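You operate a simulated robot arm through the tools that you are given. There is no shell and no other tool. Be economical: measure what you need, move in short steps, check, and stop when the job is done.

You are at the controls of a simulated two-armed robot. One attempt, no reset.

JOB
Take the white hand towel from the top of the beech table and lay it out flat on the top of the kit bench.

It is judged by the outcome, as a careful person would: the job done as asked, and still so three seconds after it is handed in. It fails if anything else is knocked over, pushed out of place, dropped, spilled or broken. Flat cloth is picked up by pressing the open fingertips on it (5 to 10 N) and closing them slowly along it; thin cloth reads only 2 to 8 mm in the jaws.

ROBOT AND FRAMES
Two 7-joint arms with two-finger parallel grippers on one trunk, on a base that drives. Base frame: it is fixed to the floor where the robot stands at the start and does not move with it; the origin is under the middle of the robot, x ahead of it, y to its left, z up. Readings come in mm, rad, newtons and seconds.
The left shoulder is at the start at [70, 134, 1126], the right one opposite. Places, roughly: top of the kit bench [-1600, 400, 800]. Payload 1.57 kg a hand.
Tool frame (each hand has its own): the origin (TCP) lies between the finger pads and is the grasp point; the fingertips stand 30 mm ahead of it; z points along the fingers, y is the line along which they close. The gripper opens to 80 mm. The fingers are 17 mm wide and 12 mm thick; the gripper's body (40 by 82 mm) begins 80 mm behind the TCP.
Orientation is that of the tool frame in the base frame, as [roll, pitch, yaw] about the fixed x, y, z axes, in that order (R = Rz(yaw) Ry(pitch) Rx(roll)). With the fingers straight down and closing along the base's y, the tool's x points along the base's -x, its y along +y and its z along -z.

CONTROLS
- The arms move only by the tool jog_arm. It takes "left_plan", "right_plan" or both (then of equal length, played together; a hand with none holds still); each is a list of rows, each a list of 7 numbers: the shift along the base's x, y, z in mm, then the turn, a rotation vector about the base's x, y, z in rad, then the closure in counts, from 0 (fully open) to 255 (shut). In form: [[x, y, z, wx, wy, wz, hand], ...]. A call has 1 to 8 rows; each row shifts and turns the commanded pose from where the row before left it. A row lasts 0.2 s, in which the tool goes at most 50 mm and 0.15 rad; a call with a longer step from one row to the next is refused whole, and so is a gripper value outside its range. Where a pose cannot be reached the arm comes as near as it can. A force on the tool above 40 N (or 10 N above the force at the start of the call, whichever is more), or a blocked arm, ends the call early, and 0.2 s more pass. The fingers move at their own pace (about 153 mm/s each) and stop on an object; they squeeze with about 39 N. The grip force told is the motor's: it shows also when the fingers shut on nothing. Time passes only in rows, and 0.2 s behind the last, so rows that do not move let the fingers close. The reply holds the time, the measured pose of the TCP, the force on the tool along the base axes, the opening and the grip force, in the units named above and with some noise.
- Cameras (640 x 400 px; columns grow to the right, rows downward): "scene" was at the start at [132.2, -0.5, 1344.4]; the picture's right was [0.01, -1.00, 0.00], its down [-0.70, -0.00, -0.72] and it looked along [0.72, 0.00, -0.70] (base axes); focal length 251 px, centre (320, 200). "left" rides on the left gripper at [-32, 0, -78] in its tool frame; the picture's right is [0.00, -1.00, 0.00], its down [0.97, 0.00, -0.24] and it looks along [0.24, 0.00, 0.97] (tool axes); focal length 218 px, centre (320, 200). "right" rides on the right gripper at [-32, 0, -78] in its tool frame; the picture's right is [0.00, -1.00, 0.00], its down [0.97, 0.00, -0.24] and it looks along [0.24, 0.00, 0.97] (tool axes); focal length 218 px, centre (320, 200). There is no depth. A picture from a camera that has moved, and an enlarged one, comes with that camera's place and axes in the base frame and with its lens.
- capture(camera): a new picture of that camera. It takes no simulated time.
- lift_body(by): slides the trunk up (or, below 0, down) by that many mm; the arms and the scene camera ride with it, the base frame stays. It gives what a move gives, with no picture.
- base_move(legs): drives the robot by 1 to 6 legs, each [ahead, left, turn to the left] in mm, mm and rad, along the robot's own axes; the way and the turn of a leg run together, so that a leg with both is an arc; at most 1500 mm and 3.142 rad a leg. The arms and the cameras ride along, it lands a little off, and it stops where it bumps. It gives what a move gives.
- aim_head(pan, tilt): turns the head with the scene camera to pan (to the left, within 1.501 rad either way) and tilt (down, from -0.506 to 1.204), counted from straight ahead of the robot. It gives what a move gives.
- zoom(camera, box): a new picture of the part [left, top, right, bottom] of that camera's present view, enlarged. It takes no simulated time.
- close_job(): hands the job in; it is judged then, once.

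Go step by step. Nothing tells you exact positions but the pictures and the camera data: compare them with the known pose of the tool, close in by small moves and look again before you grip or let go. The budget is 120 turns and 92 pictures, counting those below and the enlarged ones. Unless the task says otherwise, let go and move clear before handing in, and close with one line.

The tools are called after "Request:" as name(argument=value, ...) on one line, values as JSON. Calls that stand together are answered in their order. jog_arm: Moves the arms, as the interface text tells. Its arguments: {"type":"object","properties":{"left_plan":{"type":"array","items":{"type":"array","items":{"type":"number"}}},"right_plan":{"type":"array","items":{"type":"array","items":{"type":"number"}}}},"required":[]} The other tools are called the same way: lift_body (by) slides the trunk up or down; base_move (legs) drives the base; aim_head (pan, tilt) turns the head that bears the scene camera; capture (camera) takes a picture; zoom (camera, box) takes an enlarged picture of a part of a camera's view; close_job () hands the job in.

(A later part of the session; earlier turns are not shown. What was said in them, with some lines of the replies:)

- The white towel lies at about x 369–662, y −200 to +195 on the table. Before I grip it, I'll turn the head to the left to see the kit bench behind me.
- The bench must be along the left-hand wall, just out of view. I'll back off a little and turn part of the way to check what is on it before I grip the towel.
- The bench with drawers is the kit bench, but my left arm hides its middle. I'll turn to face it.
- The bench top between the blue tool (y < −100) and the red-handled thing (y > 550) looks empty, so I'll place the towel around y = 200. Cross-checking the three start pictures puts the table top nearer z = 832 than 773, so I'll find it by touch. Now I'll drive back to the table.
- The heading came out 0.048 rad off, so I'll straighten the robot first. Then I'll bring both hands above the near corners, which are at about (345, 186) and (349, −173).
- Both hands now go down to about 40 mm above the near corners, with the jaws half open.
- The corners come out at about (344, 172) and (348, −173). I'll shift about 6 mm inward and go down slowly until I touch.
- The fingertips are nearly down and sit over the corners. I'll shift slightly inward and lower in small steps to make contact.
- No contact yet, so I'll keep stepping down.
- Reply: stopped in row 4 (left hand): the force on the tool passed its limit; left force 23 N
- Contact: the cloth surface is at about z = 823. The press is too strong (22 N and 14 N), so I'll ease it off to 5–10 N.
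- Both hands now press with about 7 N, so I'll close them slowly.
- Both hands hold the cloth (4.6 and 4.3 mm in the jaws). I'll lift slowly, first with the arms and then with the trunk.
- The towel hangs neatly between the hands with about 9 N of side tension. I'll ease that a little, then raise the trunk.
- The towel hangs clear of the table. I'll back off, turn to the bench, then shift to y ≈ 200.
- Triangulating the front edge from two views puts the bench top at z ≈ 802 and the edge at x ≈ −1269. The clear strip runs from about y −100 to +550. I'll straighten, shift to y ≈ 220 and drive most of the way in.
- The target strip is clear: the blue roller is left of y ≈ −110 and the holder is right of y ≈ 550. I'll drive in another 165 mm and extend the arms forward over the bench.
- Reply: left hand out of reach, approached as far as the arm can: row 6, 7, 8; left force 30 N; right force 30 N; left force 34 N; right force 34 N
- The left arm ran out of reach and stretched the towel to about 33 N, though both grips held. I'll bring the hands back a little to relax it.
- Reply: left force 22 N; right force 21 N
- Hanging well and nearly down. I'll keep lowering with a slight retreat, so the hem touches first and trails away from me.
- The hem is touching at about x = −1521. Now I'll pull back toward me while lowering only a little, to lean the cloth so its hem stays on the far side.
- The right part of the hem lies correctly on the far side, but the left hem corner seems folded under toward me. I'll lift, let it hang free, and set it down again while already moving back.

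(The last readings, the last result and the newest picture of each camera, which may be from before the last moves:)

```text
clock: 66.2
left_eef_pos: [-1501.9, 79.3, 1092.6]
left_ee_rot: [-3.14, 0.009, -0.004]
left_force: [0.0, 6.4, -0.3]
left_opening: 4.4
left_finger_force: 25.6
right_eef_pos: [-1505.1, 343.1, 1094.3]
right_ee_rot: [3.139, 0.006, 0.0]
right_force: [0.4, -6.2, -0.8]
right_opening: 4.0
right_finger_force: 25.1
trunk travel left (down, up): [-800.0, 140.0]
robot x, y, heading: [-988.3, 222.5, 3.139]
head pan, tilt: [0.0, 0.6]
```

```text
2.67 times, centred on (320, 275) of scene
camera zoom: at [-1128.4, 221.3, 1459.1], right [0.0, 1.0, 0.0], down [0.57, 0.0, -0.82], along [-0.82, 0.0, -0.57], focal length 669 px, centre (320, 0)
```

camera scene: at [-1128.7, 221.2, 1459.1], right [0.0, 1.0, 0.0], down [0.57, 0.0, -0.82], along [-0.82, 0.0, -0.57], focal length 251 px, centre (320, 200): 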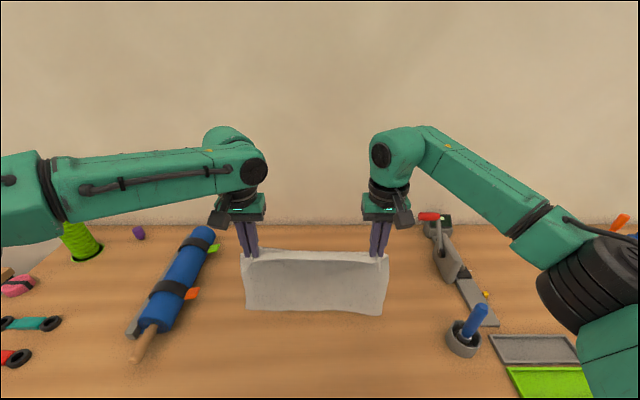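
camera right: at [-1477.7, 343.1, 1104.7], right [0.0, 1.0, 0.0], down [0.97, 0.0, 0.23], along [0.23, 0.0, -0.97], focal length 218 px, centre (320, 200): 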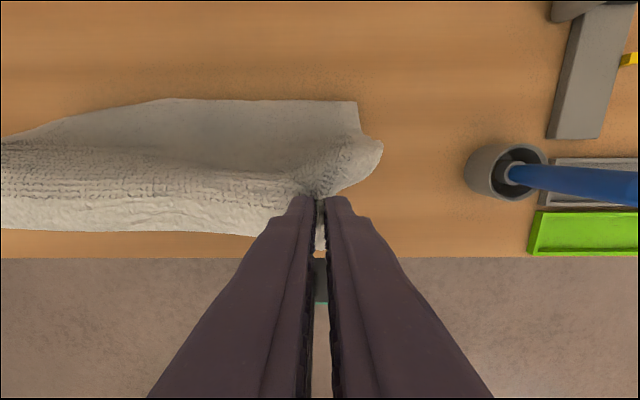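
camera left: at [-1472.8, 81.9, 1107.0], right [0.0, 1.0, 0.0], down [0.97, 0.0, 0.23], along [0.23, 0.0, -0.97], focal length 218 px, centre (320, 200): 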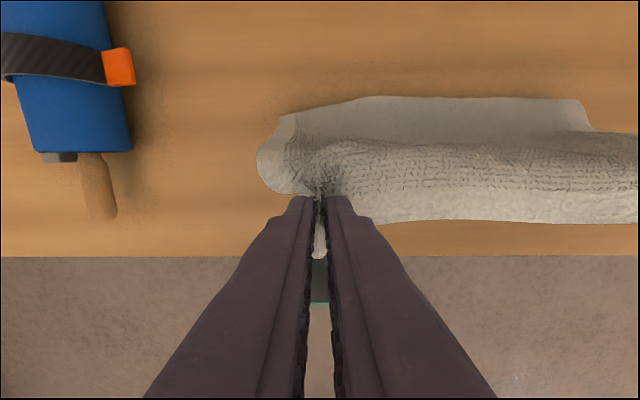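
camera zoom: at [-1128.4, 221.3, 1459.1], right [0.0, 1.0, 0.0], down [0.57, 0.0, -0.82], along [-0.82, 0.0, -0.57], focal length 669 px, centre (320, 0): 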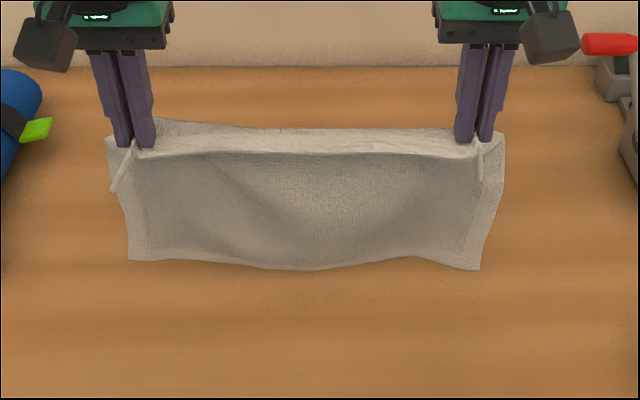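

It hangs free and flat again. I'll set it down while moving back, so the hem trails away from me.

Request:
jog_arm(left_plan=[[10, 0, -12, 0, 0, 0, 255], [20, 0, -14, 0, 0, 0, 255], [20, 0, -12, 0, 0, 0, 255], [20, 0, -8, 0, 0, 0, 255], [15, 0, -8, 0, 0, 0, 255], [15, 0, -10, 0, 0, 0, 255]], right_plan=[[10, 0, -13, 0, 0, 0, 255], [20, 0, -14, 0, 0, 0, 255], [20, 0, -12, 0, 0, 0, 255], [20, 0, -8, 0, 0, 0, 255], [15, 0, -8, 0, 0, 0, 255], [15, 0, -10, 0, 0, 0, 255]])

Request:
zoom(camera="scene", box=[200, 200, 440, 350])

Request:
capture(camera="left")

Request:
capture(camera="right")

```text
clock: 67.6
left_eef_pos: [-1401.1, 82.1, 1028.8]
left_ee_rot: [-3.138, 0.01, -0.002]
left_force: [-0.6, 4.0, -0.7]
left_opening: 4.5
left_finger_force: 24.8
right_eef_pos: [-1403.0, 344.9, 1030.2]
right_ee_rot: [3.139, 0.004, -0.004]
right_force: [-0.5, -4.5, 0.4]
right_opening: 4.1
right_finger_force: 24.5
trunk travel left (down, up): [-800.0, 140.0]
robot x, y, heading: [-982.4, 222.1, 3.142]
head pan, tilt: [0.0, 0.6]
```

```text
2.67 times, centred on (320, 275) of scene
camera zoom: at [-1127.3, 221.2, 1459.2], right [0.0, 1.0, 0.0], down [0.56, 0.0, -0.83], along [-0.83, 0.0, -0.56], focal length 669 px, centre (320, 0)
```

zoom: 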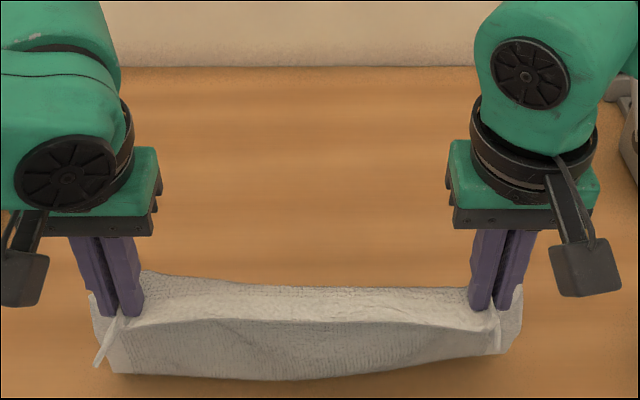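

```text
60 pictures are left
camera left: at [-1431.7, 81.9, 1107.5], right [0.0, 1.0, 0.0], down [0.97, 0.0, 0.23], along [0.23, 0.0, -0.97], focal length 218 px, centre (320, 200)
```

left: 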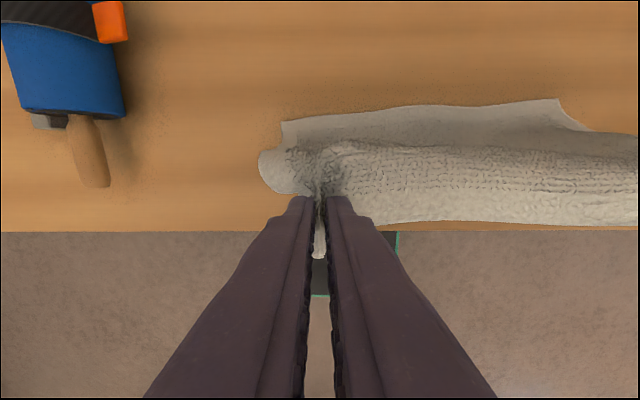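

```text
59 pictures are left
camera right: at [-1435.6, 345.3, 1108.8], right [0.0, 1.0, 0.0], down [0.97, 0.0, 0.23], along [0.23, 0.0, -0.97], focal length 218 px, centre (320, 200)
```

right: 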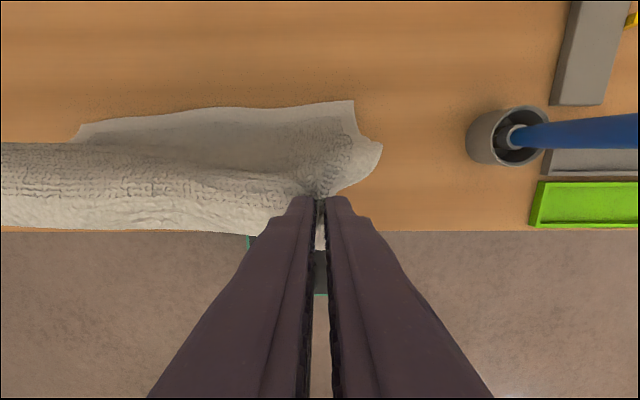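

This time the whole hem trails on the far side, but it sits at x ≈ −1494, which would bring my near edge off the front of the bench. I'll lift again, move the base in about 65 mm, and repeat further back.

Request:
jog_arm(left_plan=[[0, 0, 15, 0, 0, 0, 255], [0, 0, 25, 0, 0, 0, 255], [0, 0, 25, 0, 0, 0, 255], [-10, 0, 10, 0, 0, 0, 255], [-20, 0, 0, 0, 0, 0, 255], [-30, 0, 0, 0, 0, 0, 255], [-30, 0, 0, 0, 0, 0, 255], [-15, 0, 0, 0, 0, 0, 255]], right_plan=[[0, 0, 15, 0, 0, 0, 255], [0, 0, 25, 0, 0, 0, 255], [0, 0, 25, 0, 0, 0, 255], [-10, 0, 10, 0, 0, 0, 255], [-20, 0, 0, 0, 0, 0, 255], [-30, 0, 0, 0, 0, 0, 255], [-30, 0, 0, 0, 0, 0, 255], [-15, 0, 0, 0, 0, 0, 255]])

Request:
base_move(legs=[[65, 0, 0]])

Request:
capture(camera="scene")

```text
clock: 69.4
left_eef_pos: [-1511.0, 80.6, 1103.2]
left_ee_rot: [-3.14, 0.005, 0.001]
left_force: [-0.2, 3.6, -1.0]
left_opening: 4.4
left_finger_force: 25.0
right_eef_pos: [-1513.1, 343.2, 1100.7]
right_ee_rot: [3.139, 0.004, -0.001]
right_force: [0.0, -4.1, -0.4]
right_opening: 4.2
right_finger_force: 24.2
trunk travel left (down, up): [-800.0, 140.0]
robot x, y, heading: [-989.0, 221.3, 3.137]
head pan, tilt: [0.0, 0.6]
```

```text
clock: 70.4
left_eef_pos: [-1570.2, 80.1, 1106.5]
left_ee_rot: [-3.141, 0.015, -0.002]
left_force: [0.2, 3.9, -0.3]
left_opening: 4.3
left_finger_force: 25.2
right_eef_pos: [-1573.0, 342.8, 1105.1]
right_ee_rot: [3.139, 0.012, -0.003]
right_force: [0.9, -3.1, 0.9]
right_opening: 3.6
right_finger_force: 24.8
trunk travel left (down, up): [-800.0, 140.0]
robot x, y, heading: [-1055.3, 224.5, 3.139]
head pan, tilt: [0.0, 0.6]
```

```text
58 pictures are left
camera scene: at [-1187.2, 221.1, 1459.9], right [0.0, 1.0, 0.0], down [0.56, 0.0, -0.83], along [-0.83, 0.0, -0.56], focal length 251 px, centre (320, 200)
```

scene: 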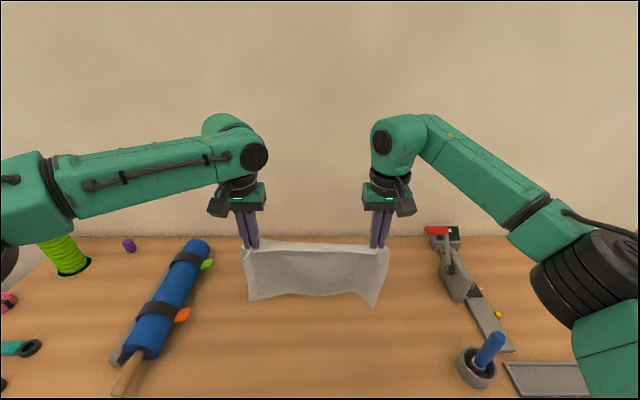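

Now over x ≈ −1570. I'll set it down with the trailing motion again, retreating less this time.

Request:
jog_arm(left_plan=[[0, 0, -10, 0, 0, 0, 255], [5, 0, -15, 0, 0, 0, 255], [12, 0, -14, 0, 0, 0, 255], [15, 0, -10, 0, 0, 0, 255], [15, 0, -10, 0, 0, 0, 255], [15, 0, -10, 0, 0, 0, 255]], right_plan=[[0, 0, -10, 0, 0, 0, 255], [5, 0, -15, 0, 0, 0, 255], [12, 0, -14, 0, 0, 0, 255], [15, 0, -10, 0, 0, 0, 255], [15, 0, -10, 0, 0, 0, 255], [15, 0, -10, 0, 0, 0, 255]])

Request:
zoom(camera="scene", box=[200, 200, 440, 350])

Request:
capture(camera="left")

Request:
capture(camera="right")

```text
clock: 71.8
left_eef_pos: [-1513.5, 81.6, 1033.4]
left_ee_rot: [-3.141, 0.008, 0.001]
left_force: [-0.9, 0.8, -1.0]
left_opening: 4.5
left_finger_force: 24.8
right_eef_pos: [-1514.6, 342.2, 1032.6]
right_ee_rot: [3.136, 0.007, -0.002]
right_force: [0.6, -1.1, 0.0]
right_opening: 4.1
right_finger_force: 24.2
trunk travel left (down, up): [-800.0, 140.0]
robot x, y, heading: [-1057.4, 224.0, 3.143]
head pan, tilt: [0.0, 0.6]
```

```text
2.67 times, centred on (320, 275) of scene
camera zoom: at [-1194.2, 221.4, 1459.1], right [0.0, 1.0, 0.0], down [0.56, 0.0, -0.83], along [-0.83, 0.0, -0.56], focal length 669 px, centre (320, 0)
```

zoom: 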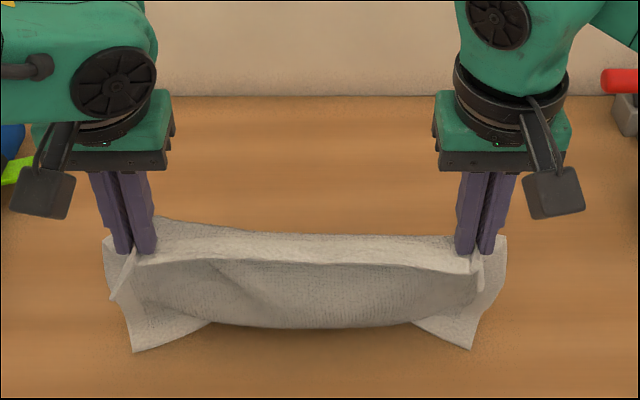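

```text
56 pictures are left
camera left: at [-1544.4, 82.3, 1112.9], right [0.0, 1.0, 0.0], down [0.97, 0.0, 0.23], along [0.23, 0.0, -0.97], focal length 218 px, centre (320, 200)
```

left: 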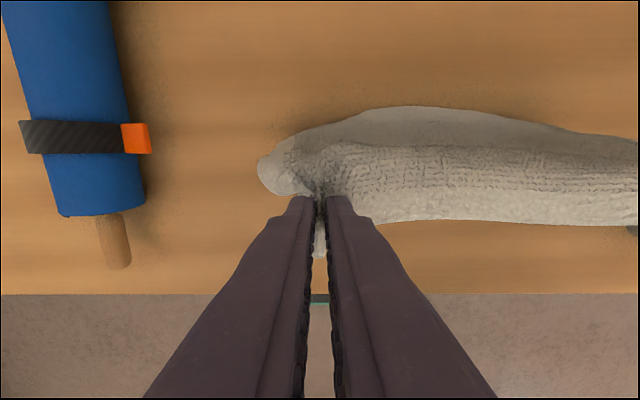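

```text
55 pictures are left
camera right: at [-1546.8, 342.5, 1109.4], right [0.0, 1.0, 0.0], down [0.97, 0.0, 0.23], along [0.23, 0.0, -0.97], focal length 218 px, centre (320, 200)
```

right: 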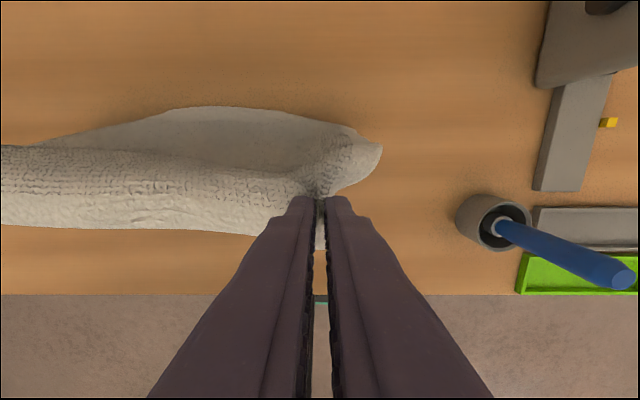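

Both hem corners curled toward me with the shorter retreat. I'll lift and repeat the longer retreat that worked before, now starting from x ≈ −1572.

Request:
jog_arm(left_plan=[[0, 0, 15, 0, 0, 0, 255], [0, 0, 25, 0, 0, 0, 255], [0, 0, 20, 0, 0, 0, 255], [-10, 0, 0, 0, 0, 0, 255], [-20, 0, 0, 0, 0, 0, 255], [-20, 0, 0, 0, 0, 0, 255], [-10, 0, 0, 0, 0, 0, 255], [0, 0, 0, 0, 0, 0, 255]], right_plan=[[0, 0, 15, 0, 0, 0, 255], [0, 0, 25, 0, 0, 0, 255], [0, 0, 20, 0, 0, 0, 255], [-10, 0, 0, 0, 0, 0, 255], [-20, 0, 0, 0, 0, 0, 255], [-20, 0, 0, 0, 0, 0, 255], [-10, 0, 0, 0, 0, 0, 255], [0, 0, 0, 0, 0, 0, 255]])

Request:
jog_arm(left_plan=[[10, 0, -10, 0, 0, 0, 255], [20, 0, -14, 0, 0, 0, 255], [20, 0, -12, 0, 0, 0, 255], [20, 0, -8, 0, 0, 0, 255], [15, 0, -8, 0, 0, 0, 255], [15, 0, -10, 0, 0, 0, 255]], right_plan=[[10, 0, -10, 0, 0, 0, 255], [20, 0, -14, 0, 0, 0, 255], [20, 0, -12, 0, 0, 0, 255], [20, 0, -8, 0, 0, 0, 255], [15, 0, -8, 0, 0, 0, 255], [15, 0, -10, 0, 0, 0, 255]])

Request:
capture(camera="left")

Request:
capture(camera="right")

```text
clock: 73.6
left_eef_pos: [-1574.6, 81.5, 1094.9]
left_ee_rot: [-3.14, 0.01, -0.002]
left_force: [0.4, 4.4, 0.3]
left_opening: 4.6
left_finger_force: 24.6
right_eef_pos: [-1574.0, 343.7, 1092.7]
right_ee_rot: [3.138, 0.008, -0.001]
right_force: [0.1, -4.2, -0.5]
right_opening: 3.8
right_finger_force: 24.5
trunk travel left (down, up): [-800.0, 140.0]
robot x, y, heading: [-1056.5, 220.8, 3.135]
head pan, tilt: [0.0, 0.6]
```

```text
clock: 75.0
left_eef_pos: [-1473.8, 83.1, 1031.9]
left_ee_rot: [-3.138, 0.009, -0.002]
left_force: [0.2, 1.3, 0.1]
left_opening: 4.5
left_finger_force: 24.8
right_eef_pos: [-1472.1, 343.2, 1032.9]
right_ee_rot: [3.139, 0.006, -0.003]
right_force: [0.2, -1.9, 0.2]
right_opening: 3.8
right_finger_force: 25.6
trunk travel left (down, up): [-800.0, 140.0]
robot x, y, heading: [-1058.2, 222.6, 3.139]
head pan, tilt: [0.0, 0.6]
```

```text
54 pictures are left
camera left: at [-1503.9, 83.9, 1110.6], right [0.0, 1.0, 0.0], down [0.97, 0.0, 0.23], along [0.23, 0.0, -0.97], focal length 218 px, centre (320, 200)
```

left: 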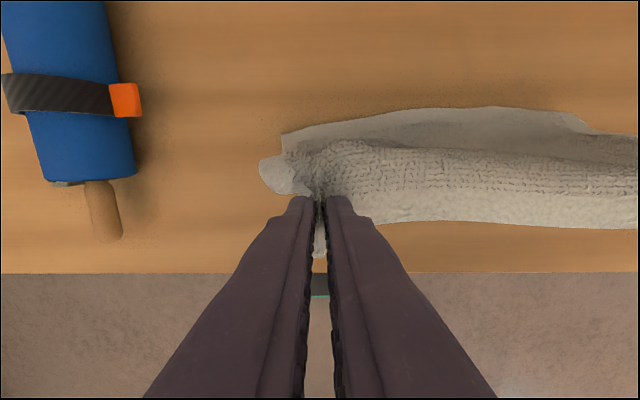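

```text
53 pictures are left
camera right: at [-1504.5, 343.9, 1110.7], right [0.0, 1.0, 0.0], down [0.97, 0.0, 0.23], along [0.23, 0.0, -0.97], focal length 218 px, centre (320, 200)
```

right: 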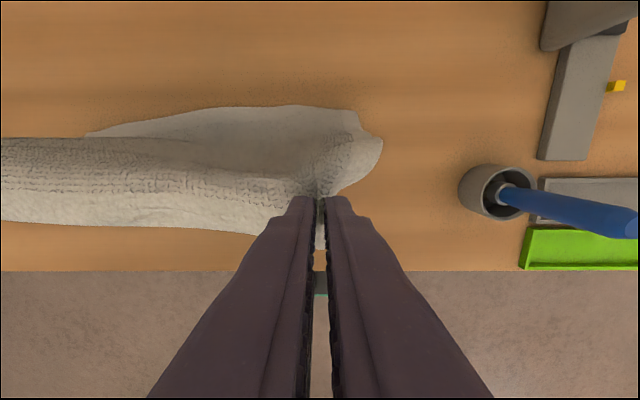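

The hem trails to the far side and the corners look nearly out. I'll pull back a little more with little lowering, to draw the corners straight.

Request:
jog_arm(left_plan=[[12, 0, -2, 0, 0, 0, 255], [12, 0, -2, 0, 0, 0, 255], [12, 0, -3, 0, 0, 0, 255]], right_plan=[[12, 0, -2, 0, 0, 0, 255], [12, 0, -2, 0, 0, 0, 255], [12, 0, -3, 0, 0, 0, 255]])

Request:
capture(camera="left")

Request:
capture(camera="right")

Request:
zoom(camera="scene", box=[200, 200, 440, 350])

```text
clock: 75.8
left_eef_pos: [-1437.3, 81.6, 1025.0]
left_ee_rot: [-3.14, 0.01, -0.001]
left_force: [0.7, 1.7, -0.2]
left_opening: 4.7
left_finger_force: 24.5
right_eef_pos: [-1438.9, 341.8, 1024.2]
right_ee_rot: [3.141, 0.008, -0.003]
right_force: [0.1, -1.9, -0.3]
right_opening: 3.9
right_finger_force: 24.6
trunk travel left (down, up): [-800.0, 140.0]
robot x, y, heading: [-1057.2, 224.2, 3.135]
head pan, tilt: [0.0, 0.6]
```

```text
52 pictures are left
camera left: at [-1467.4, 82.2, 1104.2], right [0.0, 1.0, 0.0], down [0.97, 0.0, 0.23], along [0.23, 0.0, -0.97], focal length 218 px, centre (320, 200)
```

left: 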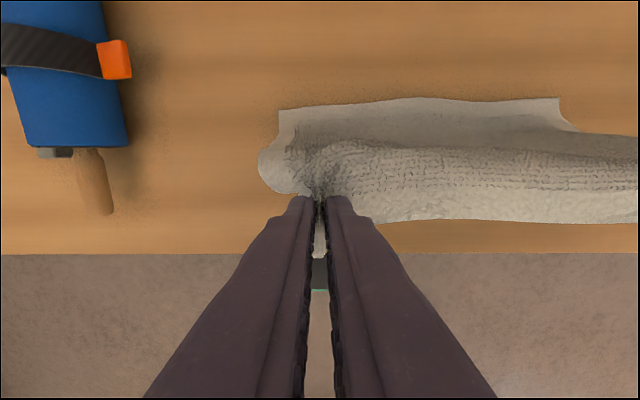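

```text
51 pictures are left
camera right: at [-1472.0, 343.0, 1101.9], right [0.0, 1.0, 0.0], down [0.97, 0.0, 0.23], along [0.23, 0.0, -0.97], focal length 218 px, centre (320, 200)
```

right: 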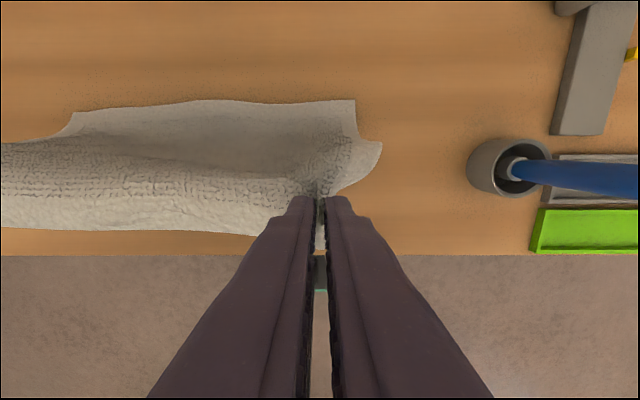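

```text
2.67 times, centred on (320, 275) of scene
camera zoom: at [-1193.9, 221.0, 1459.1], right [0.0, 1.0, 0.0], down [0.56, 0.0, -0.83], along [-0.83, 0.0, -0.56], focal length 669 px, centre (320, 0)
```

zoom: 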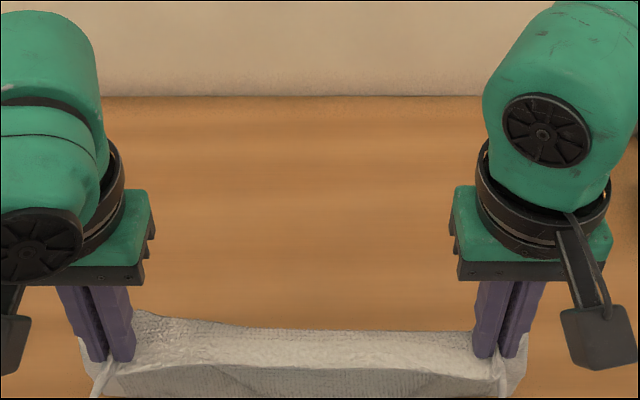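

Both hem corners are now straight, but the hem is at x ≈ −1534 and the hand cameras put the bench edge at about −1300. The towel would overhang by some 25 mm, so I'll lift it, tilt the fingers outward for more reach, and repeat about 80 mm further in.

Request:
jog_arm(left_plan=[[0, 0, 15, 0, 0, 0, 255], [0, 0, 25, 0, 0, 0, 255], [-5, 0, 25, 0, 0, 0, 255], [-20, 0, 5, 0, 0.1, 0, 255], [-25, 0, 0, 0, 0.1, 0, 255], [-25, 0, 0, 0, 0.1, 0, 255], [-25, 0, 0, 0, 0.1, 0, 255], [-25, 0, 0, 0, 0.1, 0, 255]], right_plan=[[0, 0, 15, 0, 0, 0, 255], [0, 0, 25, 0, 0, 0, 255], [-5, 0, 25, 0, 0, 0, 255], [-20, 0, 5, 0, 0.1, 0, 255], [-25, 0, 0, 0, 0.1, 0, 255], [-25, 0, 0, 0, 0.1, 0, 255], [-25, 0, 0, 0, 0.1, 0, 255], [-25, 0, 0, 0, 0.1, 0, 255]])

```text
clock: 77.6
left_eef_pos: [-1563.2, 80.5, 1095.5]
left_ee_rot: [-3.14, 0.511, -0.002]
left_force: [-0.7, 3.5, -0.4]
left_opening: 4.5
left_finger_force: 25.1
right_eef_pos: [-1568.3, 343.2, 1093.0]
right_ee_rot: [3.138, 0.505, -0.001]
right_force: [-1.1, -2.9, 0.1]
right_opening: 3.9
right_finger_force: 24.6
trunk travel left (down, up): [-800.0, 140.0]
robot x, y, heading: [-1055.1, 219.3, 3.139]
head pan, tilt: [0.0, 0.6]
```

Request:
jog_arm(left_plan=[[-15, 0, 2, 0, 0, 0, 255], [-20, 0, 2, 0, 0, 0, 255], [-20, 0, 2, 0, 0, 0, 255], [-20, 0, 0, 0, 0, 0, 255], [-12, 0, 0, 0, 0, 0, 255], [0, 0, 0, 0, 0, 0, 255]], right_plan=[[-12, 0, 2, 0, 0, 0, 255], [-20, 0, 2, 0, 0, 0, 255], [-20, 0, 2, 0, 0, 0, 255], [-20, 0, 0, 0, 0, 0, 255], [-12, 0, 0, 0, 0, 0, 255], [0, 0, 0, 0, 0, 0, 255]])

Request:
capture(camera="scene")

```text
clock: 79.0
left_eef_pos: [-1649.0, 80.3, 1102.1]
left_ee_rot: [-3.141, 0.509, -0.002]
left_force: [-0.2, 5.0, -0.4]
left_opening: 4.4
left_finger_force: 25.2
right_eef_pos: [-1647.6, 344.4, 1099.2]
right_ee_rot: [3.136, 0.506, 0.0]
right_force: [-0.1, -5.2, -0.5]
right_opening: 3.7
right_finger_force: 24.7
trunk travel left (down, up): [-800.0, 140.0]
robot x, y, heading: [-1052.4, 223.3, 3.142]
head pan, tilt: [0.0, 0.6]
```

```text
49 pictures are left
camera scene: at [-1193.6, 221.2, 1459.2], right [0.0, 1.0, 0.0], down [0.56, 0.0, -0.83], along [-0.83, 0.0, -0.56], focal length 251 px, centre (320, 200)
```

scene: 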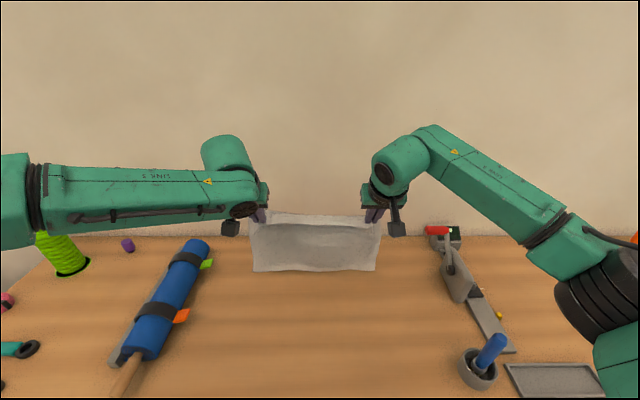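

That gives the reach, with the hands at x ≈ −1648. Now the trailing set-down.

Request:
jog_arm(left_plan=[[8, 0, -14, 0, 0, 0, 255], [20, 0, -16, 0, 0, 0, 255], [20, 0, -14, 0, 0, 0, 255], [20, 0, -8, 0, 0, 0, 255], [15, 0, -8, 0, 0, 0, 255], [15, 0, -8, 0, 0, 0, 255], [12, 0, -3, 0, 0, 0, 255], [12, 0, -3, 0, 0, 0, 255]], right_plan=[[8, 0, -12, 0, 0, 0, 255], [20, 0, -15, 0, 0, 0, 255], [20, 0, -14, 0, 0, 0, 255], [20, 0, -8, 0, 0, 0, 255], [15, 0, -8, 0, 0, 0, 255], [15, 0, -8, 0, 0, 0, 255], [12, 0, -3, 0, 0, 0, 255], [12, 0, -3, 0, 0, 0, 255]])

Request:
capture(camera="scene")

Request:
capture(camera="left")

Request:
capture(camera="right")

```text
clock: 80.8
left_eef_pos: [-1526.4, 81.0, 1027.2]
left_ee_rot: [-3.14, 0.512, -0.001]
left_force: [1.1, 2.8, 0.5]
left_opening: 4.6
left_finger_force: 25.1
right_eef_pos: [-1525.4, 342.2, 1030.6]
right_ee_rot: [3.138, 0.507, -0.001]
right_force: [-0.4, -3.2, -0.1]
right_opening: 3.9
right_finger_force: 25.0
trunk travel left (down, up): [-800.0, 140.0]
robot x, y, heading: [-1055.5, 225.7, 3.143]
head pan, tilt: [0.0, 0.6]
```

```text
48 pictures are left
camera scene: at [-1193.4, 221.1, 1459.2], right [0.0, 1.0, 0.0], down [0.56, 0.0, -0.83], along [-0.83, 0.0, -0.56], focal length 251 px, centre (320, 200)
```

scene: 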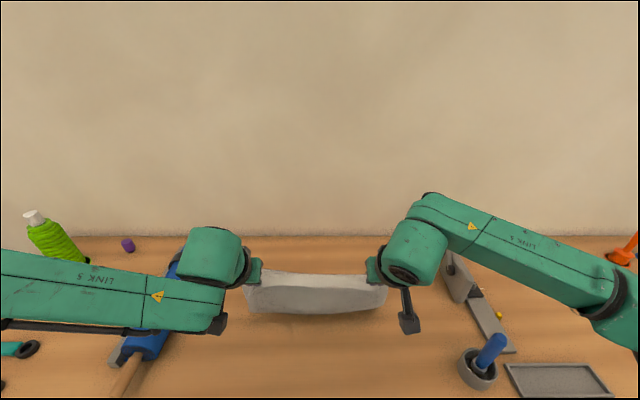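

```text
47 pictures are left
camera left: at [-1516.0, 81.6, 1111.9], right [0.0, 1.0, 0.0], down [0.96, 0.0, -0.27], along [-0.27, 0.0, -0.96], focal length 218 px, centre (320, 200)
```

left: 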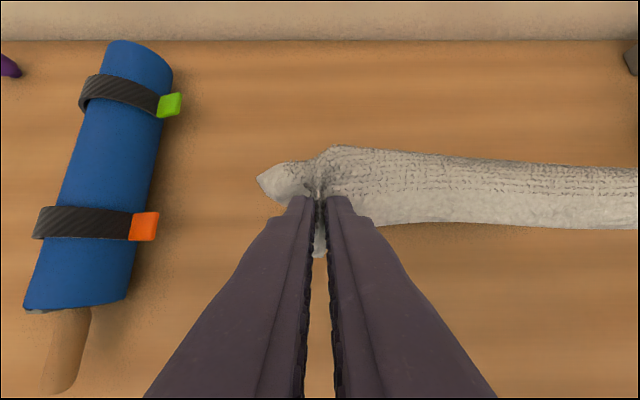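

```text
46 pictures are left
camera right: at [-1516.6, 343.8, 1113.3], right [0.0, 1.0, 0.0], down [0.97, 0.0, -0.26], along [-0.26, 0.0, -0.97], focal length 218 px, centre (320, 200)
```

right: 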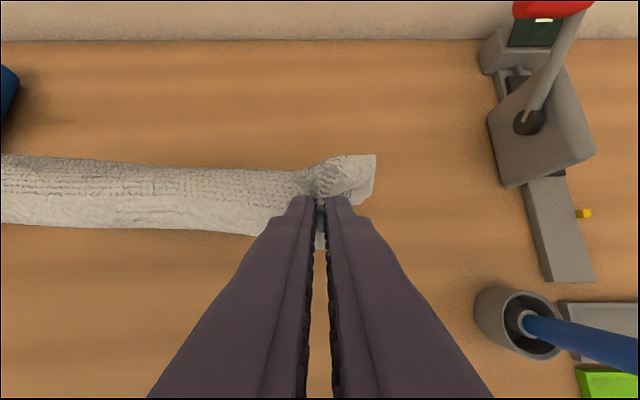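

With tilted hands the hem is hidden behind the cloth. I'll untilt in place so I can see it.

Request:
jog_arm(left_plan=[[4, 0, -1, 0, -0.12, 0, 255], [4, 0, -1, 0, -0.13, 0, 255], [4, 0, -1, 0, -0.13, 0, 255], [4, 0, -1, 0, -0.12, 0, 255]], right_plan=[[4, 0, -2, 0, -0.12, 0, 255], [4, 0, -2, 0, -0.13, 0, 255], [4, 0, -2, 0, -0.13, 0, 255], [4, 0, -1, 0, -0.12, 0, 255]])

Request:
capture(camera="left")

Request:
capture(camera="right")

```text
clock: 81.8
left_eef_pos: [-1512.3, 79.6, 1023.3]
left_ee_rot: [-3.138, 0.004, -0.002]
left_force: [0.5, 4.3, 0.4]
left_opening: 4.5
left_finger_force: 24.8
right_eef_pos: [-1509.8, 343.4, 1020.4]
right_ee_rot: [3.139, 0.001, -0.001]
right_force: [-0.2, -3.8, -0.4]
right_opening: 3.8
right_finger_force: 24.7
trunk travel left (down, up): [-800.0, 140.0]
robot x, y, heading: [-1056.5, 218.4, 3.139]
head pan, tilt: [0.0, 0.6]
```

```text
45 pictures are left
camera left: at [-1543.9, 81.2, 1101.8], right [0.0, 1.0, 0.0], down [0.97, 0.0, 0.23], along [0.23, 0.0, -0.97], focal length 218 px, centre (320, 200)
```

left: 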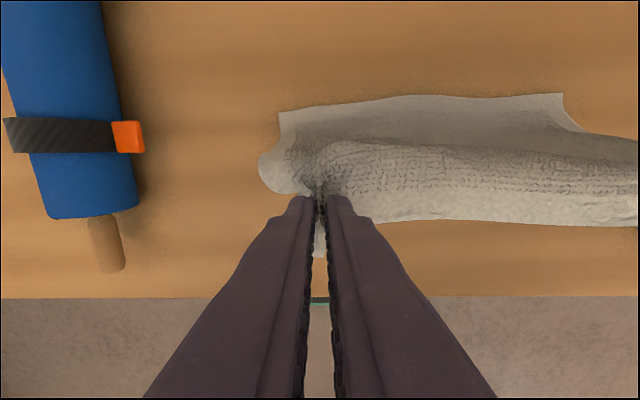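

```text
44 pictures are left
camera right: at [-1543.9, 344.0, 1098.8], right [0.0, 1.0, 0.0], down [0.97, 0.0, 0.24], along [0.24, 0.0, -0.97], focal length 218 px, centre (320, 200)
```

right: 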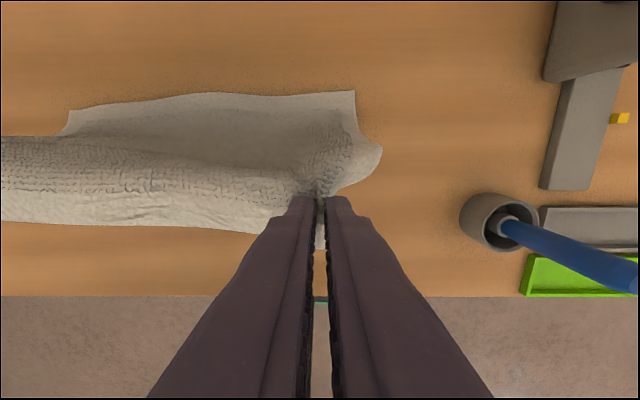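

The hem lies on the far side, straight from corner to corner, at x ≈ −1605. Now I'll lay the rest down along an arc toward me, which should put the near edge about 45 mm inside the bench edge.

Request:
jog_arm(left_plan=[[17, 0, -17, 0, 0, 0, 255], [17, 0, -17, 0, 0, 0, 255], [15, 0, -16, 0, 0, 0, 255], [15, 0, -16, 0, 0, 0, 255], [12, 0, -15, 0, 0, 0, 255], [12, 0, -15, 0, 0, 0, 255], [10, 0, -16, 0, 0, 0, 255], [9, 0, -16, 0, 0, 0, 255]], right_plan=[[17, 0, -16, 0, 0, 0, 255], [17, 0, -16, 0, 0, 0, 255], [15, 0, -16, 0, 0, 0, 255], [15, 0, -16, 0, 0, 0, 255], [12, 0, -15, 0, 0, 0, 255], [12, 0, -15, 0, 0, 0, 255], [10, 0, -16, 0, 0, 0, 255], [9, 0, -16, 0, 0, 0, 255]])

Request:
capture(camera="left")

Request:
capture(camera="right")

```text
clock: 83.6
left_eef_pos: [-1401.7, 80.7, 895.2]
left_ee_rot: [-3.14, 0.008, -0.003]
left_force: [0.0, 4.0, 0.2]
left_opening: 4.6
left_finger_force: 24.9
right_eef_pos: [-1401.6, 342.8, 894.8]
right_ee_rot: [3.139, 0.004, -0.001]
right_force: [-0.6, -3.4, 0.4]
right_opening: 3.8
right_finger_force: 24.9
trunk travel left (down, up): [-800.0, 140.0]
robot x, y, heading: [-1053.7, 223.1, 3.135]
head pan, tilt: [0.0, 0.6]
```

```text
43 pictures are left
camera left: at [-1433.0, 81.0, 974.2], right [0.0, 1.0, 0.0], down [0.97, 0.0, 0.23], along [0.23, 0.0, -0.97], focal length 218 px, centre (320, 200)
```

left: 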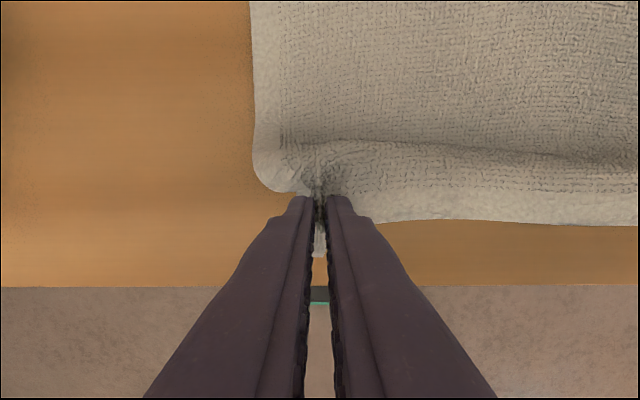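

```text
42 pictures are left
camera right: at [-1434.8, 343.8, 973.7], right [0.0, 1.0, 0.0], down [0.97, 0.0, 0.23], along [0.23, 0.0, -0.97], focal length 218 px, centre (320, 200)
```

right: 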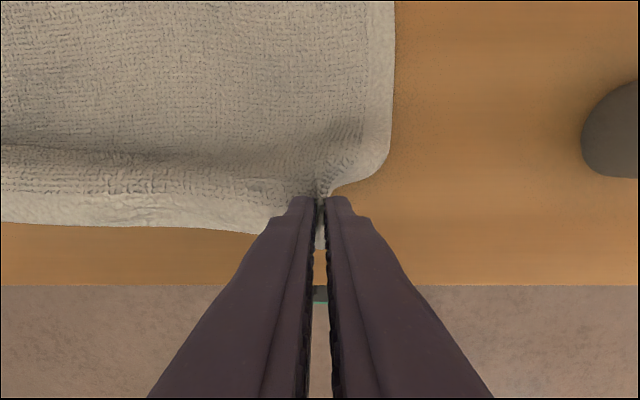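

It's laying down flat. I'll continue the arc down toward the bench.

Request:
jog_arm(left_plan=[[10, 0, -14, 0, 0, 0, 255], [9, 0, -13, 0, 0, 0, 255], [7, 0, -12, 0, 0, 0, 255], [5, 0, -10, 0, 0, 0, 255], [4, 0, -7, 0, 0, 0, 255], [2, 0, -5, 0, 0, 0, 255]], right_plan=[[10, 0, -14, 0, 0, 0, 255], [9, 0, -13, 0, 0, 0, 255], [7, 0, -12, 0, 0, 0, 255], [5, 0, -10, 0, 0, 0, 255], [4, 0, -7, 0, 0, 0, 255], [2, 0, -5, 0, 0, 0, 255]])

Request:
capture(camera="left")

Request:
capture(camera="right")

```text
clock: 85.0
left_eef_pos: [-1365.2, 74.6, 843.8]
left_ee_rot: [-3.137, 0.006, -0.002]
left_force: [-0.3, 10.7, 1.0]
left_opening: 4.9
left_finger_force: 25.0
left hand out of reach, approached as far as the arm can: row 5, 6
right_eef_pos: [-1366.7, 343.5, 835.0]
right_ee_rot: [3.137, 0.007, -0.001]
right_force: [-1.5, -10.0, 4.2]
right_opening: 3.8
right_finger_force: 24.9
trunk travel left (down, up): [-800.0, 140.0]
robot x, y, heading: [-1055.2, 216.6, 3.139]
head pan, tilt: [0.0, 0.6]
```

```text
41 pictures are left
camera left: at [-1396.6, 74.7, 922.2], right [0.0, 1.0, 0.0], down [0.97, 0.0, 0.23], along [0.23, 0.0, -0.97], focal length 218 px, centre (320, 200)
```

left: 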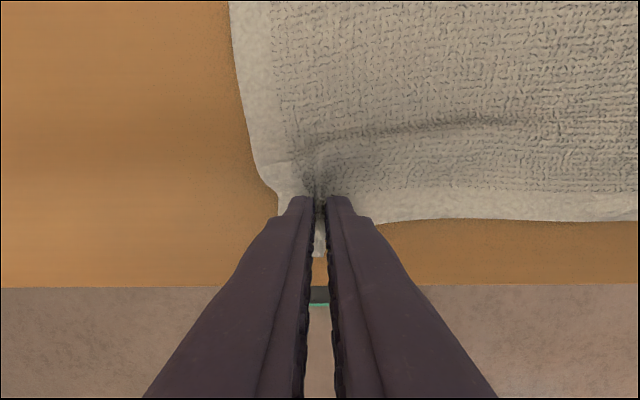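

```text
40 pictures are left
camera right: at [-1399.3, 343.6, 912.9], right [0.0, 1.0, -0.01], down [0.97, 0.0, 0.23], along [0.23, -0.01, -0.97], focal length 218 px, centre (320, 200)
```

right: 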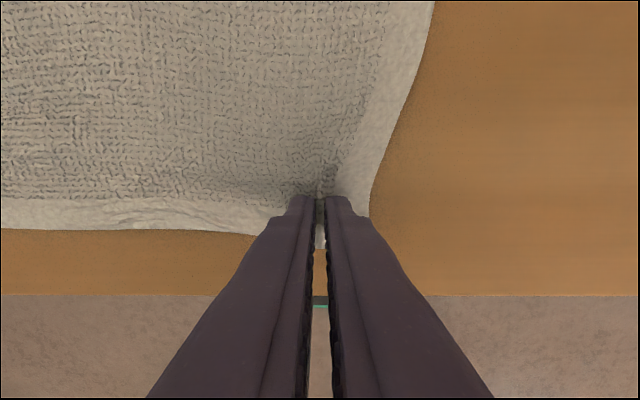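

The right fingertips touch at TCP z 835, so the bench top is at about 803. The left is 9 mm higher because its arm ran out of downward reach. I'll raise the right a little and lower the trunk by the same amount.

Request:
jog_arm(right_plan=[[0, -1, 5, 0, 0, 0, 255], [0, -1, 4, 0, 0, 0, 255]])

Request:
lift_body(by=-8)

```text
clock: 85.6
left_eef_pos: [-1365.6, 72.3, 843.7]
left_ee_rot: [-3.139, 0.008, -0.003]
left_force: [-0.3, 8.1, 0.1]
left_opening: 4.7
left_finger_force: 25.1
right_eef_pos: [-1366.9, 340.4, 843.8]
right_ee_rot: [3.139, 0.006, -0.004]
right_force: [-0.1, -7.8, -1.3]
right_opening: 3.8
right_finger_force: 24.7
trunk travel left (down, up): [-800.0, 140.0]
robot x, y, heading: [-1057.5, 225.9, 3.14]
head pan, tilt: [0.0, 0.6]
```

```text
clock: 86.2
left_eef_pos: [-1366.0, 71.9, 835.2]
left_ee_rot: [-3.139, 0.011, -0.002]
left_force: [0.5, 8.1, 1.4]
left_opening: 4.5
left_finger_force: 25.2
right_eef_pos: [-1367.3, 340.9, 836.3]
right_ee_rot: [3.138, 0.007, -0.002]
right_force: [-0.7, -8.1, 1.3]
right_opening: 4.1
right_finger_force: 24.3
trunk travel left (down, up): [-792.0, 148.0]
robot x, y, heading: [-1054.0, 225.6, 3.138]
head pan, tilt: [0.0, 0.6]
```

Both tips are at the surface. I'll pull gently toward me about 12 mm to draw out the slack ridge before letting go.

Request:
jog_arm(left_plan=[[4, 0, 0, 0, 0, 0, 255], [4, 0, 0, 0, 0, 0, 255], [4, 0, 0, 0, 0, 0, 255]], right_plan=[[4, 0, 0, 0, 0, 0, 255], [4, 0, 0, 0, 0, 0, 255], [4, 0, 0, 0, 0, 0, 255]])

Request:
aim_head(pan=0, tilt=0.95)

Request:
capture(camera="scene")

Request:
capture(camera="left")

```text
clock: 87.0
left_eef_pos: [-1353.8, 73.9, 834.4]
left_ee_rot: [-3.137, 0.009, -0.002]
left_force: [-0.1, 8.8, 1.5]
left_opening: 4.6
left_finger_force: 24.8
right_eef_pos: [-1355.3, 338.4, 836.3]
right_ee_rot: [3.138, 0.005, -0.002]
right_force: [-0.9, -6.5, 2.5]
right_opening: 3.9
right_finger_force: 24.6
trunk travel left (down, up): [-792.0, 148.0]
robot x, y, heading: [-1055.4, 219.9, 3.143]
head pan, tilt: [0.0, 0.6]
```

```text
clock: 87.8
left_eef_pos: [-1354.0, 72.7, 835.3]
left_ee_rot: [-3.139, 0.008, -0.002]
left_force: [-0.6, 6.8, 0.6]
left_opening: 4.5
left_finger_force: 24.7
right_eef_pos: [-1353.1, 339.6, 834.5]
right_ee_rot: [3.138, 0.006, -0.002]
right_force: [-0.5, -7.3, 2.8]
right_opening: 4.0
right_finger_force: 24.4
trunk travel left (down, up): [-792.0, 148.0]
robot x, y, heading: [-1056.7, 220.6, 3.138]
head pan, tilt: [0.0, 0.949]
```

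```text
39 pictures are left
camera scene: at [-1178.4, 221.0, 1422.8], right [0.0, 1.0, 0.0], down [0.81, 0.0, -0.58], along [-0.58, 0.0, -0.81], focal length 251 px, centre (320, 200)
```

scene: 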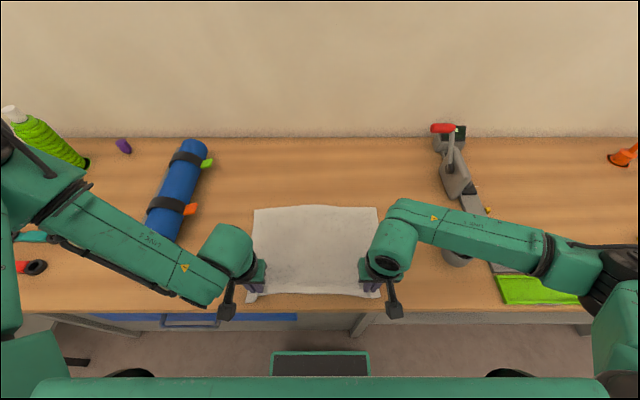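

```text
38 pictures are left
camera left: at [-1384.0, 73.6, 914.0], right [0.0, 1.0, 0.0], down [0.97, 0.0, 0.23], along [0.23, 0.0, -0.97], focal length 218 px, centre (320, 200)
```

left: 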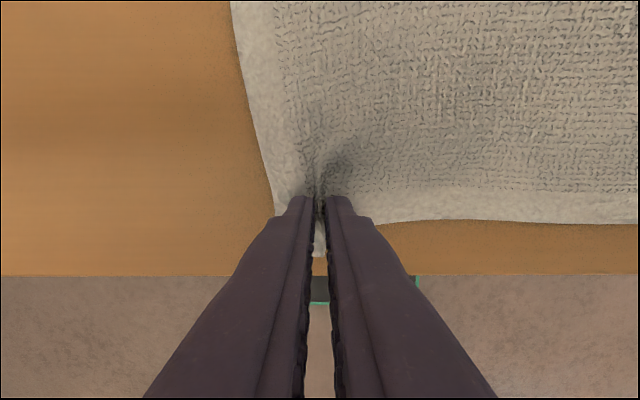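

The towel is flat on the bench with its near edge inside the bench edge. I'll press lightly and open slowly, so the fingers spread the pinched folds flat.

Request:
jog_arm(left_plan=[[0, 0, -1, 0, 0, 0, 255], [0, 0, 0, 0, 0, 0, 238], [0, 0, 0, 0, 0, 0, 221], [0, 0, 0, 0, 0, 0, 204], [0, 0, 0, 0, 0, 0, 187], [0, 0, 0, 0, 0, 0, 170], [0, 0, 0, 0, 0, 0, 155], [0, 0, 0, 0, 0, 0, 140]], right_plan=[[0, 0, -0.5, 0, 0, 0, 255], [0, 0, 0, 0, 0, 0, 238], [0, 0, 0, 0, 0, 0, 221], [0, 0, 0, 0, 0, 0, 204], [0, 0, 0, 0, 0, 0, 187], [0, 0, 0, 0, 0, 0, 170], [0, 0, 0, 0, 0, 0, 155], [0, 0, 0, 0, 0, 0, 140]])

Request:
capture(camera="left")

Request:
capture(camera="right")

```text
clock: 89.6
left_eef_pos: [-1354.5, 71.9, 834.6]
left_ee_rot: [-3.139, 0.01, -0.002]
left_force: [-0.3, -0.1, 2.8]
left_opening: 33.7
left_finger_force: 0.0
right_eef_pos: [-1354.3, 340.2, 834.1]
right_ee_rot: [3.139, 0.005, -0.001]
right_force: [0.0, -0.3, 2.7]
right_opening: 34.4
right_finger_force: 0.0
trunk travel left (down, up): [-792.0, 148.0]
robot x, y, heading: [-1057.4, 224.1, 3.135]
head pan, tilt: [0.0, 0.949]
```

```text
37 pictures are left
camera left: at [-1384.2, 73.7, 913.1], right [0.0, 1.0, 0.0], down [0.97, 0.0, 0.23], along [0.23, 0.0, -0.97], focal length 218 px, centre (320, 200)
```

left: 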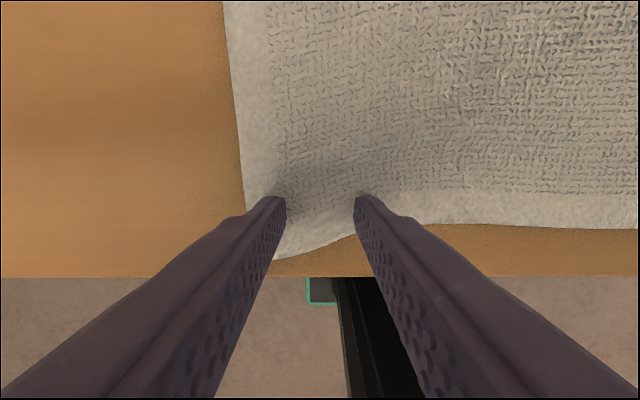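

```text
36 pictures are left
camera right: at [-1387.3, 340.3, 912.5], right [0.0, 1.0, 0.0], down [0.97, 0.0, 0.23], along [0.23, 0.0, -0.97], focal length 218 px, centre (320, 200)
```

right: 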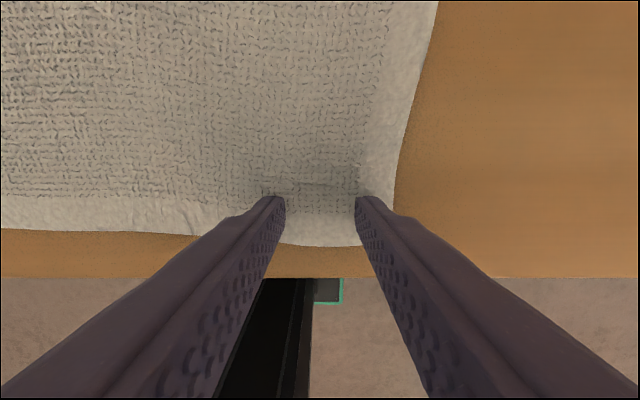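

It's flat and released on both sides. I'll lift straight up, clear the hands and check.

Request:
jog_arm(left_plan=[[0, 0, 5, 0, 0, 0, 140], [0, 0, 10, 0, 0, 0, 140], [0, 0, 25, 0, 0, 0, 140], [0, 0, 35, 0, 0, 0, 140], [0, 0, 35, 0, 0, 0, 140], [0, 0, 30, 0, 0, 0, 140]], right_plan=[[0, 0, 5, 0, 0, 0, 140], [0, 0, 10, 0, 0, 0, 140], [0, 0, 25, 0, 0, 0, 140], [0, 0, 35, 0, 0, 0, 140], [0, 0, 35, 0, 0, 0, 140], [0, 0, 30, 0, 0, 0, 140]])

Request:
base_move(legs=[[-250, 0, 0]])

Request:
aim_head(pan=0, tilt=0.7)

Request:
capture(camera="scene")

```text
clock: 91.0
left_eef_pos: [-1362.7, 73.9, 885.3]
left_ee_rot: [-3.137, 0.008, -0.004]
left_force: [0.6, -0.1, 0.7]
left_opening: 36.2
left_finger_force: 0.0
left hand out of reach, approached as far as the arm can: row 3, 4, 5, 6
right_eef_pos: [-1355.0, 337.4, 978.8]
right_ee_rot: [-3.142, 0.004, -0.002]
right_force: [0.9, 0.0, 0.4]
right_opening: 36.1
right_finger_force: 0.1
trunk travel left (down, up): [-792.0, 148.0]
robot x, y, heading: [-1055.1, 223.4, 3.142]
head pan, tilt: [0.0, 0.949]
```

```text
clock: 92.8
left_eef_pos: [-1113.9, 74.2, 884.3]
left_ee_rot: [-3.139, 0.006, -0.002]
left_force: [-0.2, 0.4, -0.1]
left_opening: 36.3
left_finger_force: 0.1
right_eef_pos: [-1108.1, 337.5, 977.7]
right_ee_rot: [3.141, 0.001, -0.001]
right_force: [-0.3, -0.4, 0.9]
right_opening: 36.0
right_finger_force: 0.1
trunk travel left (down, up): [-792.0, 148.0]
robot x, y, heading: [-808.0, 225.9, 3.143]
head pan, tilt: [0.0, 0.949]
```

```text
clock: 93.6
left_eef_pos: [-1113.6, 75.2, 885.2]
left_ee_rot: [-3.137, 0.009, 0.0]
left_force: [-0.4, -0.1, -1.2]
left_opening: 36.0
left_finger_force: 0.0
right_eef_pos: [-1106.5, 337.6, 978.5]
right_ee_rot: [3.137, 0.006, 0.0]
right_force: [0.4, -0.6, -0.5]
right_opening: 36.0
right_finger_force: 0.0
trunk travel left (down, up): [-792.0, 148.0]
robot x, y, heading: [-805.3, 218.4, 3.14]
head pan, tilt: [0.0, 0.7]
```

```text
35 pictures are left
camera scene: at [-941.6, 220.6, 1442.5], right [0.0, 1.0, 0.0], down [0.64, 0.0, -0.76], along [-0.76, 0.0, -0.64], focal length 251 px, centre (320, 200)
```

scene: 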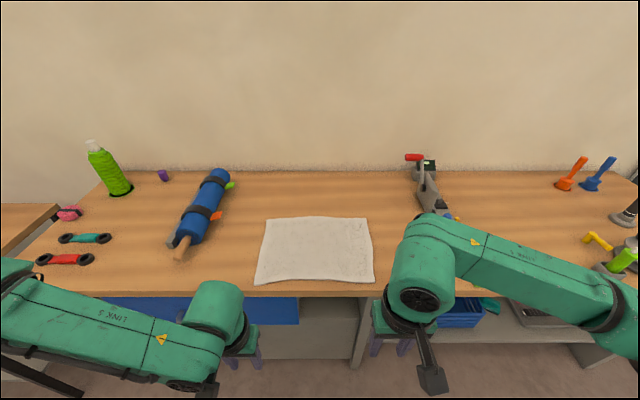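

Request:
zoom(camera="scene", box=[220, 190, 420, 315])

```text
3.20 times, centred on (320, 252) of scene
camera zoom: at [-941.6, 220.6, 1442.5], right [0.0, 1.0, 0.0], down [0.64, 0.0, -0.76], along [-0.76, 0.0, -0.64], focal length 803 px, centre (320, 32)
```

zoom: 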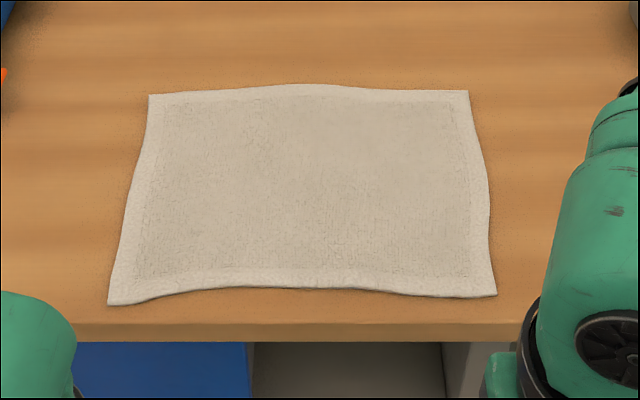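

The towel lies flat and fully on the bench with all four corners out. Nothing else has moved and the hands are clear, so I'm handing in.

Request:
close_job()

```text
The job is handed in.
```

The white hand towel is laid out flat on top of the kit bench, with both hands clear and nothing else disturbed.
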